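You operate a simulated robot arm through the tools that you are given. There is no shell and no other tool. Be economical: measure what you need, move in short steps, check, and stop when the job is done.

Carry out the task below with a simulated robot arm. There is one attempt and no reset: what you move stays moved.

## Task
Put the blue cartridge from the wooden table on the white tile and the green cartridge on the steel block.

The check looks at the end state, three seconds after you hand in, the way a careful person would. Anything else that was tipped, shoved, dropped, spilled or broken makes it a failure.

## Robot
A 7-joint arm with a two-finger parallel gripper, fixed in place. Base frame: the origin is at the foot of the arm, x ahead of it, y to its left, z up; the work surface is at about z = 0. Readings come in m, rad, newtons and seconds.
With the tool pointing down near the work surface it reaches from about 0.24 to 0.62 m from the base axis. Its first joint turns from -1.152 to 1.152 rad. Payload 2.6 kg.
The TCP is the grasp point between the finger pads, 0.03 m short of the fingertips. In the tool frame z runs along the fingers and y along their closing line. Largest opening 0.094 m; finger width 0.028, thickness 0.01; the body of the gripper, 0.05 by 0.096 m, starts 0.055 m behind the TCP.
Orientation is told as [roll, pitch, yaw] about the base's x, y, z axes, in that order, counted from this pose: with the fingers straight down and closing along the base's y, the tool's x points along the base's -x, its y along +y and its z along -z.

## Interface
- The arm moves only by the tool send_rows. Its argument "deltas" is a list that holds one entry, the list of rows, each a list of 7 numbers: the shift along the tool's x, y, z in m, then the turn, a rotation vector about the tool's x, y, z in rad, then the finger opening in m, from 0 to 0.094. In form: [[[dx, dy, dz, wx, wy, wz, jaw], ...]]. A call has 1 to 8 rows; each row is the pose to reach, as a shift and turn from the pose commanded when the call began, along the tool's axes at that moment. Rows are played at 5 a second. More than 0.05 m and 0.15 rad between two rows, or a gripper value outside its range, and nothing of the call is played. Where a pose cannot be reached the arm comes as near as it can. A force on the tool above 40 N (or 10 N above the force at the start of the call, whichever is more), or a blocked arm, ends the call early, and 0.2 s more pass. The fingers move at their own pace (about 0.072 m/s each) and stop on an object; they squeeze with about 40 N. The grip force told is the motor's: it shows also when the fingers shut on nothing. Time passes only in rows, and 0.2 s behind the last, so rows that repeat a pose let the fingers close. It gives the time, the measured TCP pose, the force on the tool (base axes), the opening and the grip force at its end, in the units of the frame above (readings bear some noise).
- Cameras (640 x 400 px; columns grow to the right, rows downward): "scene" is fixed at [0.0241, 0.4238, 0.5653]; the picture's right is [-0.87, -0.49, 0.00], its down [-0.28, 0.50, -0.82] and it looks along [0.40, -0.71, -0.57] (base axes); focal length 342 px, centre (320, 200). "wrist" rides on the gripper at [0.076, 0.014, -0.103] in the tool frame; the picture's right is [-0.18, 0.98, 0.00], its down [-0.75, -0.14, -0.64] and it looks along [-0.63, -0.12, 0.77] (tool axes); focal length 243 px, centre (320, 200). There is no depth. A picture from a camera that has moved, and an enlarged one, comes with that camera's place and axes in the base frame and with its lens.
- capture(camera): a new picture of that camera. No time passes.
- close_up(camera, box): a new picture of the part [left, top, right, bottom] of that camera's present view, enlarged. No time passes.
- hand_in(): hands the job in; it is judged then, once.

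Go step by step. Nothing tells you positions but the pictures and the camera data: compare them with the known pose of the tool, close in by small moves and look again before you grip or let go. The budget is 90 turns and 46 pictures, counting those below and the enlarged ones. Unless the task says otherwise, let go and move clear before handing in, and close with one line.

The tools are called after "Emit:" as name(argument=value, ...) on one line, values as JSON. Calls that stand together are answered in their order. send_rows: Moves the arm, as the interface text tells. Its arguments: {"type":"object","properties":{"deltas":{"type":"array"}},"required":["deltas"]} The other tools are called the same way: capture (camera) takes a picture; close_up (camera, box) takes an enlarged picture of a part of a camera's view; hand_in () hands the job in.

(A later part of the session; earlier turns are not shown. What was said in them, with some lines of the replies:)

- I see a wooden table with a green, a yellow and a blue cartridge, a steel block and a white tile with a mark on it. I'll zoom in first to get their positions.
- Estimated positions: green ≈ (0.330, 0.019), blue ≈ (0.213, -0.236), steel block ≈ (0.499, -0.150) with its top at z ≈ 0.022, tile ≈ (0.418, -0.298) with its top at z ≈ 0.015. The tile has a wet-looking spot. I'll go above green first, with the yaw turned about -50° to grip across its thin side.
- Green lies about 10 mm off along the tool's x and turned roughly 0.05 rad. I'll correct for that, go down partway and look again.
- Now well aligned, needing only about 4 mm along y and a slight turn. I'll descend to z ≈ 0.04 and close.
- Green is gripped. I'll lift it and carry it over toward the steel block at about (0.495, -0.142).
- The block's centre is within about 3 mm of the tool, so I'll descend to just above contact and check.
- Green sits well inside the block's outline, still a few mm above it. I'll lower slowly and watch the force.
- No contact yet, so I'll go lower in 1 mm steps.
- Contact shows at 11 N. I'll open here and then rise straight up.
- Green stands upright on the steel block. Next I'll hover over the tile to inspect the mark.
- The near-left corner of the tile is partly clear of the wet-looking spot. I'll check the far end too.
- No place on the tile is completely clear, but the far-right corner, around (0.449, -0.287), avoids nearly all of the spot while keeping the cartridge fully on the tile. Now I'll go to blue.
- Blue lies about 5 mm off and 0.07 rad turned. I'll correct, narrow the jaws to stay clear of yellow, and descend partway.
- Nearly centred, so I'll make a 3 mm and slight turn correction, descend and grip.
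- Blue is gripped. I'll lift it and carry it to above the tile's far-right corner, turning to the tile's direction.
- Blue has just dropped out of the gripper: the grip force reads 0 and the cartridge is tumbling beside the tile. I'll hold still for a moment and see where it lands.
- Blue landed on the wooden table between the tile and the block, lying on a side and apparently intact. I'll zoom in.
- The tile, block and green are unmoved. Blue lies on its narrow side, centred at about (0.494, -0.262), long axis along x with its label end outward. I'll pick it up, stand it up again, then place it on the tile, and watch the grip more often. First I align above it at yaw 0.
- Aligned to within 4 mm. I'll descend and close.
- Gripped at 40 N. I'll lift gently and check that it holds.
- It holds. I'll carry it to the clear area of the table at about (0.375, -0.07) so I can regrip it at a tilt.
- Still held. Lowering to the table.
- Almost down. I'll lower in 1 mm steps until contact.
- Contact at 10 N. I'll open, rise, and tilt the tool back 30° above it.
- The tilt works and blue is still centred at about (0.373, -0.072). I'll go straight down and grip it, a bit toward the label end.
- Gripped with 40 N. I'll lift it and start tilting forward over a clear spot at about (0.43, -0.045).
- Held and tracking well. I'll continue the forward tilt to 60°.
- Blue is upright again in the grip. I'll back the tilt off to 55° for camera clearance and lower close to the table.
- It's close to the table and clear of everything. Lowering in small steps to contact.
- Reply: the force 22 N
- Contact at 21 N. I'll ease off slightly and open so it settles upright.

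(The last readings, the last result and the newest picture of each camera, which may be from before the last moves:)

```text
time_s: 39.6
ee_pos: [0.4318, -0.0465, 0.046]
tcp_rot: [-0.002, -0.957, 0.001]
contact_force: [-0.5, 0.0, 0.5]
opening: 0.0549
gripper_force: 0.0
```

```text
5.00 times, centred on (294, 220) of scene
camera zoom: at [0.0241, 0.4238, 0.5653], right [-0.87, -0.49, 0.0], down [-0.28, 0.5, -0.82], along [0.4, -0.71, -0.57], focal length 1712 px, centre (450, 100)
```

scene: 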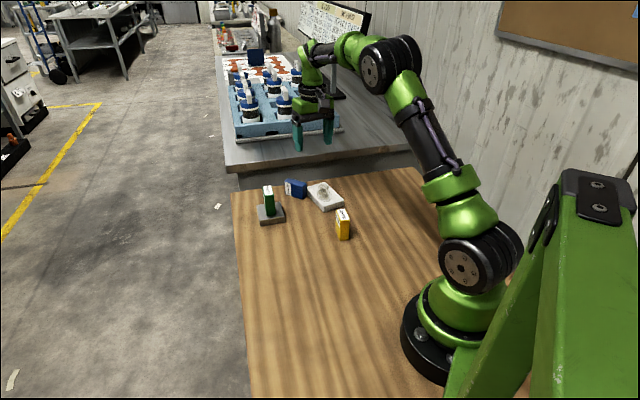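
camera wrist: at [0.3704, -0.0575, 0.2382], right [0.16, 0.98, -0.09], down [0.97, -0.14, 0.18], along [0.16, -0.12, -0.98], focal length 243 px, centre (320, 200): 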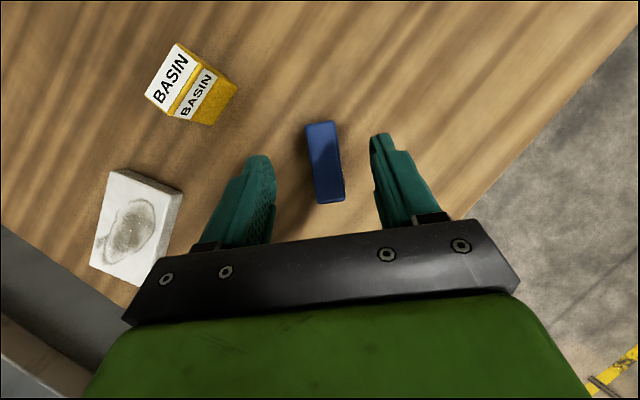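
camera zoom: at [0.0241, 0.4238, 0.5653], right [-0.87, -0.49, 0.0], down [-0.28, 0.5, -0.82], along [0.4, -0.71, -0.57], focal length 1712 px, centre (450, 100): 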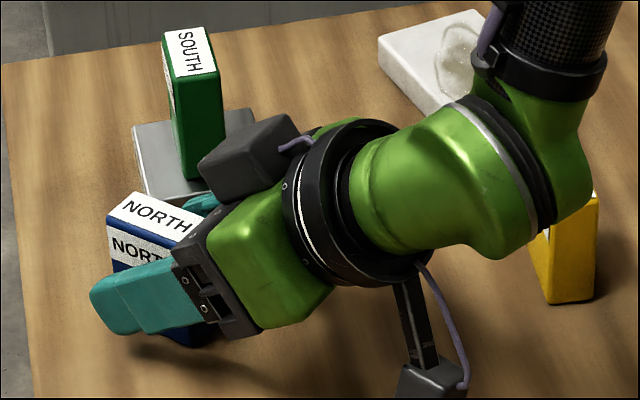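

Blue is standing upright on the table. I'll back straight out along the tool axis, then rise and level the tool.

Emit:
send_rows(deltas=[[[0, 0, -0.02, 0, 0, 0, 0.055], [0, 0, -0.045, 0, 0, 0, 0.055], [0, 0, -0.07, 0, 0, 0, 0.055], [-0.04, 0, -0.095, 0, 0, 0, 0.055], [-0.08, 0, -0.12, 0, 0, 0, 0.055]]])

Emit:
send_rows(deltas=[[[0, 0, 0, 0, 0.137, 0, 0.055], [0, 0, 0, 0, 0.274, 0, 0.055], [0, 0, 0, 0, 0.411, 0, 0.06], [0, 0, 0, 0, 0.548, 0, 0.07], [0, 0, 0, 0, 0.685, 0, 0.075], [0, 0, 0, 0, 0.822, 0, 0.075], [0, 0, 0, 0, 0.957, 0, 0.075]]])

Emit:
capture(camera="wrist")

```text
time_s: 40.8
ee_pos: [0.3765, -0.0489, 0.1854]
tcp_rot: [-0.001, -0.955, -0.002]
contact_force: [-0.3, 0.0, -0.4]
opening: 0.0552
gripper_force: 0.1
out of reach, approached as far as the arm can: row 3, 4
```

```text
time_s: 42.4
ee_pos: [0.3593, -0.0894, 0.1383]
tcp_rot: [0.048, 0.037, -0.067]
contact_force: [-1.8, -2.6, 1.4]
opening: 0.0749
gripper_force: 0.1
out of reach, approached as far as the arm can: row 2, 3, 4, 5, 6, 7
```

```text
7 pictures are left
camera wrist: at [0.289, -0.0752, 0.2436], right [0.25, 0.97, 0.04], down [0.76, -0.22, 0.61], along [0.6, -0.12, -0.79], focal length 243 px, centre (320, 200)
```

wrist: 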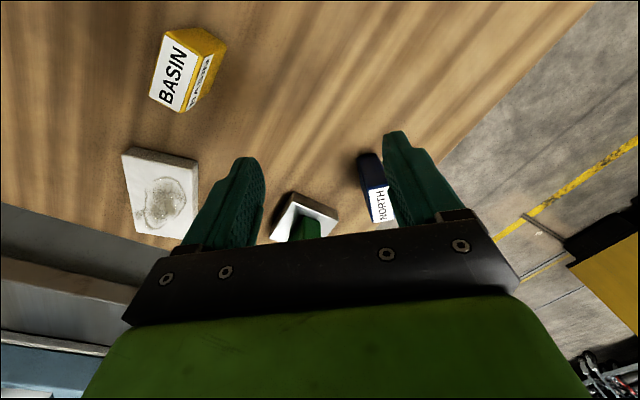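

The levelling hit a reach limit partway and the arm is slightly off pose. All the objects look undisturbed. I'll send a hold row to see where the arm settles.

Emit:
send_rows(deltas=[[[0, 0, 0, 0, 0, 0, 0.075], [0, 0, 0, 0, 0, 0, 0.075]]])

```text
time_s: 43.0
ee_pos: [0.3636, -0.0737, 0.1468]
tcp_rot: [0.014, 0.02, -0.019]
contact_force: [-0.7, 0.2, -0.7]
opening: 0.0748
gripper_force: 0.1
```

Emit:
send_rows(deltas=[[[0, 0, 0, 0, 0, 0, 0.075], [0, 0, 0, 0, 0, 0, 0.075], [0, 0, 0, 0, 0, 0, 0.075], [0, 0, 0, 0, 0, 0, 0.075], [0, 0, 0, 0, 0, 0, 0.075]]])

```text
time_s: 44.2
ee_pos: [0.3637, -0.0749, 0.1459]
tcp_rot: [0.015, 0.018, -0.02]
contact_force: [0.7, 0.4, -0.8]
opening: 0.0748
gripper_force: 0.1
```

The arm settled, nearly level, at (0.364, -0.075, 0.146). I'll move over blue at about (0.449, -0.046) and correct the small residual turn.

Emit:
send_rows(deltas=[[[0, 0, -0.03, 0, 0, 0, 0.075], [-0.0285, 0.01, -0.03, 0.015, -0.018, -0.02, 0.075], [-0.057, 0.02, -0.03, 0.015, -0.018, -0.02, 0.075], [-0.0853, 0.029, -0.03, 0.015, -0.018, -0.02, 0.075], [-0.0853, 0.029, 0, 0.015, -0.018, -0.02, 0.075], [-0.0853, 0.029, 0.041, 0.015, -0.018, -0.02, 0.075], [-0.0853, 0.029, 0.041, 0.015, -0.018, -0.02, 0.075]]])

Emit:
capture(camera="wrist")

```text
time_s: 45.8
ee_pos: [0.4499, -0.0422, 0.1079]
tcp_rot: [-0.015, -0.018, 0.02]
contact_force: [0.1, 0.3, 0.1]
opening: 0.0749
gripper_force: 0.1
```

```text
6 pictures are left
camera wrist: at [0.3726, -0.0284, 0.2095], right [0.16, 0.99, -0.01], down [0.74, -0.12, 0.66], along [0.65, -0.12, -0.75], focal length 243 px, centre (320, 200)
```

wrist: 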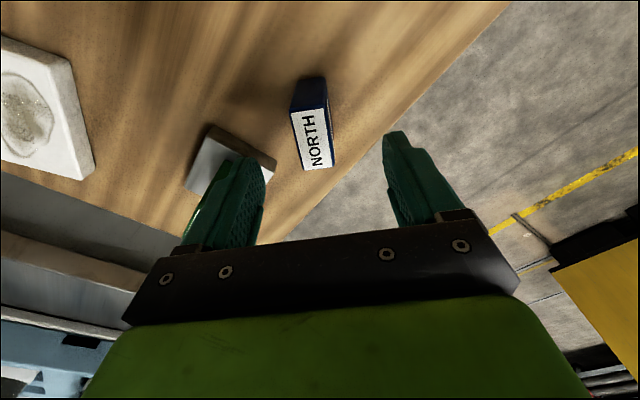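

Blue sits upright under the gripper. I'll undo the tiny tilt, shift about 4 mm, descend and grip.

Emit:
send_rows(deltas=[[[0.0036, -0.004, 0.01, -0.015, 0.018, 0, 0.075], [0.0036, -0.004, 0.045, -0.015, 0.018, 0, 0.075], [0.0036, -0.004, 0.066, -0.015, 0.018, 0, 0.07], [0.0036, -0.004, 0.066, -0.015, 0.018, 0, 0.04], [0.0036, -0.004, 0.066, -0.015, 0.018, 0, 0.005], [0.0036, -0.004, 0.066, -0.015, 0.018, 0, 0.005], [0.0036, -0.004, 0.066, -0.015, 0.018, 0, 0.005], [0.0036, -0.004, 0.066, -0.015, 0.018, 0, 0.005]]])

```text
time_s: 47.6
ee_pos: [0.4479, -0.0474, 0.0418]
tcp_rot: [0.0, -0.002, 0.021]
contact_force: [-0.8, 0.4, 0.5]
opening: 0.0277
gripper_force: 39.7
```

Gripped at 40 N. I'll lift a little first and verify the hold before crossing.

Emit:
send_rows(deltas=[[[0, 0, -0.02, 0, 0, 0, 0.0], [0, 0, -0.06, 0, 0, 0, 0.0], [0, 0, -0.1, 0, 0, 0, 0.0], [0, 0, -0.122, 0, 0, 0, 0.0]]])

```text
time_s: 48.6
ee_pos: [0.4486, -0.0506, 0.1678]
tcp_rot: [-0.001, 0.001, 0.02]
contact_force: [-0.6, -0.3, -0.3]
opening: 0.0277
gripper_force: 40.0
```

Emit:
send_rows(deltas=[[[0.0008, -0.04, 0, 0, 0, 0.096, 0.0], [0.0016, -0.08, 0, 0, 0, 0.192, 0.0], [0.0024, -0.12, 0, 0, 0, 0.288, 0.0], [0.0032, -0.16, 0, 0, 0, 0.385, 0.0], [0.0038, -0.2, 0, 0, 0, 0.481, 0.0], [0.0039, -0.238, 0, 0, 0, 0.577, 0.0], [0.0039, -0.238, 0.03, 0, 0, 0.577, 0.0]]])

Emit:
capture(camera="wrist")

```text
time_s: 50.2
ee_pos: [0.431, -0.2264, 0.1782]
tcp_rot: [-0.029, -0.092, -0.458]
contact_force: [0.0, 0.7, -0.4]
opening: 0.0275
gripper_force: 39.8
out of reach, approached as far as the arm can: row 4, 5, 6, 7
```

```text
5 pictures are left
camera wrist: at [0.3634, -0.1742, 0.273], right [0.6, 0.8, -0.01], down [0.57, -0.42, 0.71], along [0.56, -0.43, -0.7], focal length 243 px, centre (320, 200)
```

wrist: 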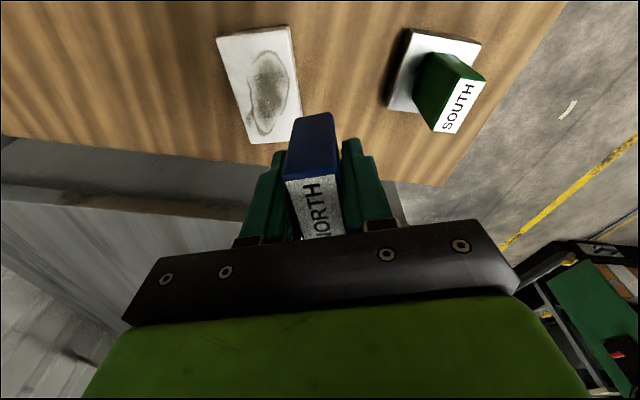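

Still held, but the arm hit a joint limit short of the target; its posture changed after the tilting. I'll let it settle and then go back through a higher, more central pose.

Emit:
send_rows(deltas=[[[0, 0, 0, 0, 0, 0, 0.0], [0, 0, 0, 0, 0, 0, 0.0]]])

```text
time_s: 50.8
ee_pos: [0.4305, -0.2275, 0.1787]
tcp_rot: [-0.026, -0.092, -0.457]
contact_force: [0.2, -1.4, -0.8]
opening: 0.0275
gripper_force: 40.1
```

Emit:
send_rows(deltas=[[[0, 0, -0.04, 0, 0, 0, 0.0], [0.01, 0.01, -0.08, 0, 0, -0.1, 0.0], [0.03, 0.03, -0.11, 0, 0, -0.22, 0.0], [0.05, 0.055, -0.12, 0, 0, -0.34, 0.0], [0.07, 0.074, -0.12, 0, 0, -0.457, 0.0], [0.07, 0.074, -0.12, 0, 0, -0.457, 0.0]]])

```text
time_s: 52.2
ee_pos: [0.3928, -0.1206, 0.2883]
tcp_rot: [-0.064, -0.07, 0.003]
contact_force: [0.0, -0.3, -0.7]
opening: 0.0273
gripper_force: 39.8
out of reach, approached as far as the arm can: row 1, 2
```

Emit:
send_rows(deltas=[[[-0.006, -0.008, -0.014, -0.032, 0.035, 0, 0.0], [-0.0116, -0.0156, -0.027, -0.064, 0.07, 0.003, 0.0], [-0.0116, -0.0156, -0.027, -0.064, 0.07, 0.003, 0.0]]])

```text
time_s: 53.0
ee_pos: [0.4014, -0.1325, 0.3103]
tcp_rot: [-0.017, -0.017, -0.004]
contact_force: [-0.2, 0.2, 0.4]
opening: 0.0274
gripper_force: 39.8
out of reach, approached as far as the arm can: row 2, 3
```

Emit:
send_rows(deltas=[[[0, 0, 0, -0.009, 0.009, 0, 0.0], [0, 0, 0, -0.017, 0.017, 0, 0.0], [0, 0, 0, -0.017, 0.017, 0, 0.0], [0, 0, 0, -0.017, 0.017, 0, 0.0]]])

```text
time_s: 54.0
ee_pos: [0.3998, -0.1302, 0.3101]
tcp_rot: [0.003, 0.004, 0.002]
contact_force: [-0.3, 0.0, -1.2]
opening: 0.0276
gripper_force: 40.2
```

Emit:
capture(camera="scene")

```text
4 pictures are left
```

scene: 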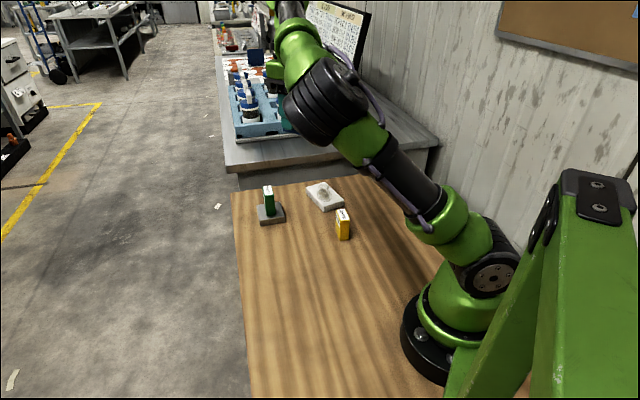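

The elbow has swung to the left side compared with the start. I'll test which motions free it, starting with a yaw turn in place.

Emit:
send_rows(deltas=[[[0, 0, 0, 0, 0, -0.14, 0.0], [0, 0, 0, 0, 0, -0.28, 0.0], [0, 0, 0, 0, 0, -0.42, 0.0], [0, 0, 0, 0, 0, -0.56, 0.0], [0, 0, 0, 0, 0, -0.56, 0.0]]])

```text
time_s: 55.2
ee_pos: [0.4011, -0.1301, 0.3127]
tcp_rot: [0.023, 0.003, 0.556]
contact_force: [-0.1, 0.0, -1.0]
opening: 0.0274
gripper_force: 39.8
```

Yaw in the positive direction is free. I'll use that orientation, with blue's long side across the tile's width at its near-left end. I'll go to above about (0.372, -0.272).

Emit:
send_rows(deltas=[[[0.0166, -0.0176, 0.02, 0, 0, -0.0765, 0.0], [0.0332, -0.0351, 0.05, 0, 0, -0.153, 0.0], [0.0498, -0.0527, 0.08, 0, 0, -0.23, 0.0], [0.0664, -0.0702, 0.11, 0, 0, -0.306, 0.0], [0.083, -0.0878, 0.14, 0, 0, -0.383, 0.0], [0.0996, -0.1053, 0.17, 0, 0, -0.459, 0.0], [0.0996, -0.1053, 0.17, 0, 0, -0.459, 0.0]]])

```text
time_s: 56.8
ee_pos: [0.3697, -0.2696, 0.1416]
tcp_rot: [0.022, -0.004, 1.016]
contact_force: [-0.1, 0.4, -1.2]
opening: 0.0272
gripper_force: 40.0
```

Reached cleanly and still held. One wrist picture to check alignment with the tile.

Emit:
capture(camera="wrist")

```text
3 pictures are left
camera wrist: at [0.3195, -0.3297, 0.2434], right [-0.74, 0.67, 0.02], down [0.53, 0.56, 0.64], along [0.42, 0.49, -0.77], focal length 243 px, centre (320, 200)
```

wrist: 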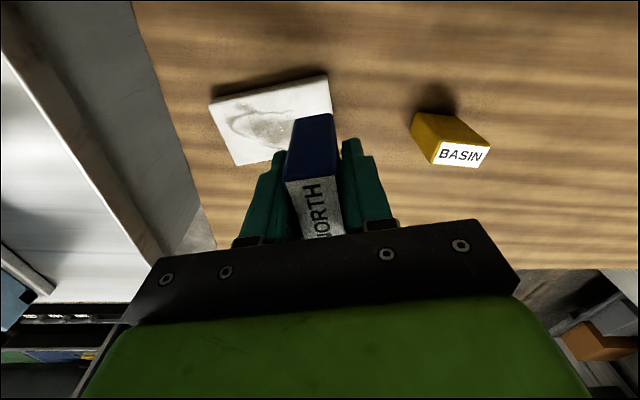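

The tile corners match my estimate to within 2 mm. I'll fine-tune and descend to just above the tile.

Emit:
send_rows(deltas=[[[0.0008, -0.006, 0.02, 0.022, 0.004, 0, 0.0], [0.0008, -0.006, 0.05, 0.022, 0.004, 0, 0.0], [0.0008, -0.0062, 0.07, 0.022, 0.004, 0, 0.0], [0.0008, -0.0062, 0.078, 0.022, 0.004, 0, 0.0], [0.0008, -0.0062, 0.078, 0.022, 0.004, 0, 0.0]]])

Emit:
close_up(camera="scene", box=[272, 160, 368, 220])

```text
time_s: 58.0
ee_pos: [0.3727, -0.2738, 0.0625]
tcp_rot: [-0.001, -0.002, 1.017]
contact_force: [-2.3, 4.2, 12.1]
opening: 0.0277
gripper_force: 40.0
```

```text
6.67 times, centred on (320, 190) of scene
camera zoom: at [0.024, 0.4238, 0.5652], right [-0.87, -0.49, 0.0], down [-0.28, 0.5, -0.82], along [0.4, -0.71, -0.57], focal length 2283 px, centre (320, 267)
```

zoom: 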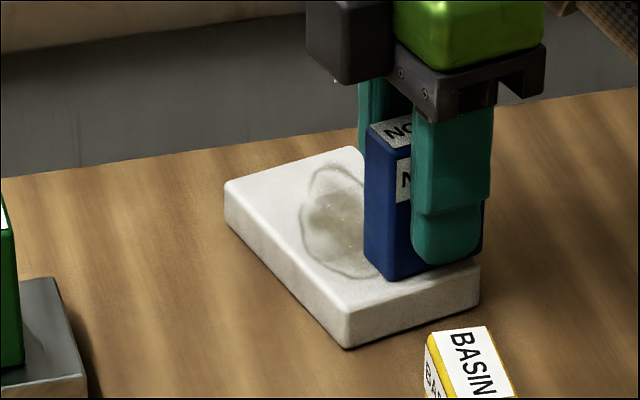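

Blue just touches the tile at 12 N, upright, with one end right at the tile's left edge. I'll lift 3 mm, shift 3 mm inward and set it down again.

Emit:
send_rows(deltas=[[[0, 0, -0.003, 0, 0, 0, 0.0], [-0.003, 0, -0.003, 0, 0, 0, 0.0], [-0.003, 0, -0.001, 0, 0, 0, 0.0], [-0.003, 0, 0, 0, 0, 0, 0.0]]])

```text
time_s: 59.0
ee_pos: [0.3746, -0.271, 0.0644]
tcp_rot: [0.0, -0.002, 1.015]
contact_force: [-0.3, 0.8, 3.8]
opening: 0.0274
gripper_force: 40.1
```

Light contact at about 4 N, positioned at (0.3746, -0.271). I'll press 0.5 mm more and read the force.

Emit:
send_rows(deltas=[[[0, 0, 0.0007, 0, 0, 0, 0.0], [0, 0, 0.0007, 0, 0, 0, 0.0]]])

```text
time_s: 59.6
ee_pos: [0.3734, -0.2708, 0.0642]
tcp_rot: [0.0, -0.002, 1.014]
contact_force: [-3.1, -0.7, 14.4]
opening: 0.0278
gripper_force: 40.1
```

Firm contact. I'll release and rise straight up.

Emit:
send_rows(deltas=[[[0, 0, 0, 0, 0, 0, 0.03], [0, 0, 0, 0, 0, 0, 0.05], [0, 0, 0, 0, 0, 0, 0.06], [0, 0, 0, 0, 0, 0, 0.06], [0, 0, -0.03, 0, 0, 0, 0.06], [0, 0, -0.07, 0, 0, 0, 0.06], [0, 0, -0.11, 0, 0, 0, 0.06], [0, 0, -0.15, 0, 0, 0, 0.06]]])

Emit:
close_up(camera="scene", box=[240, 155, 368, 235])

```text
time_s: 61.4
ee_pos: [0.3739, -0.2713, 0.2117]
tcp_rot: [0.001, -0.001, 1.014]
contact_force: [0.5, -0.2, -0.5]
opening: 0.0601
gripper_force: 0.1
```

```text
5.00 times, centred on (304, 195) of scene
camera zoom: at [0.0241, 0.4238, 0.5653], right [-0.87, -0.49, 0.0], down [-0.28, 0.5, -0.82], along [0.4, -0.71, -0.57], focal length 1712 px, centre (400, 225)
```

zoom: 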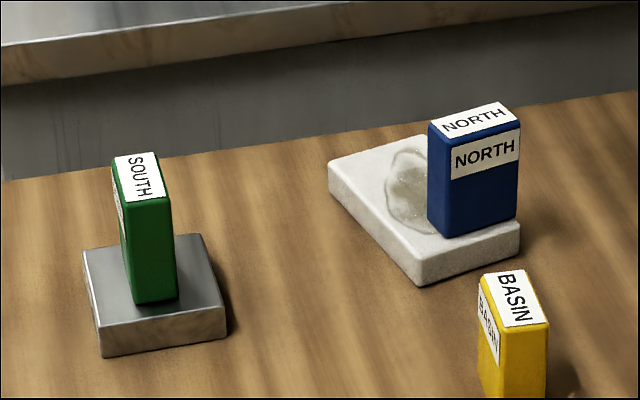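

Blue stands upright on the white tile, green on the steel block, yellow is untouched, and the gripper is clear. I'm handing in.

Emit:
hand_in()

```text
The job is handed in.
```

Both cartridges are in place: blue stands upright on the white tile and green on the steel block. Blue slipped from the gripper once on the way, landing on the table without moving anything else. It now stands at the tile's near-left end, slightly over the edge of the wet-looking spot, because no part of the tile was fully clear of it.
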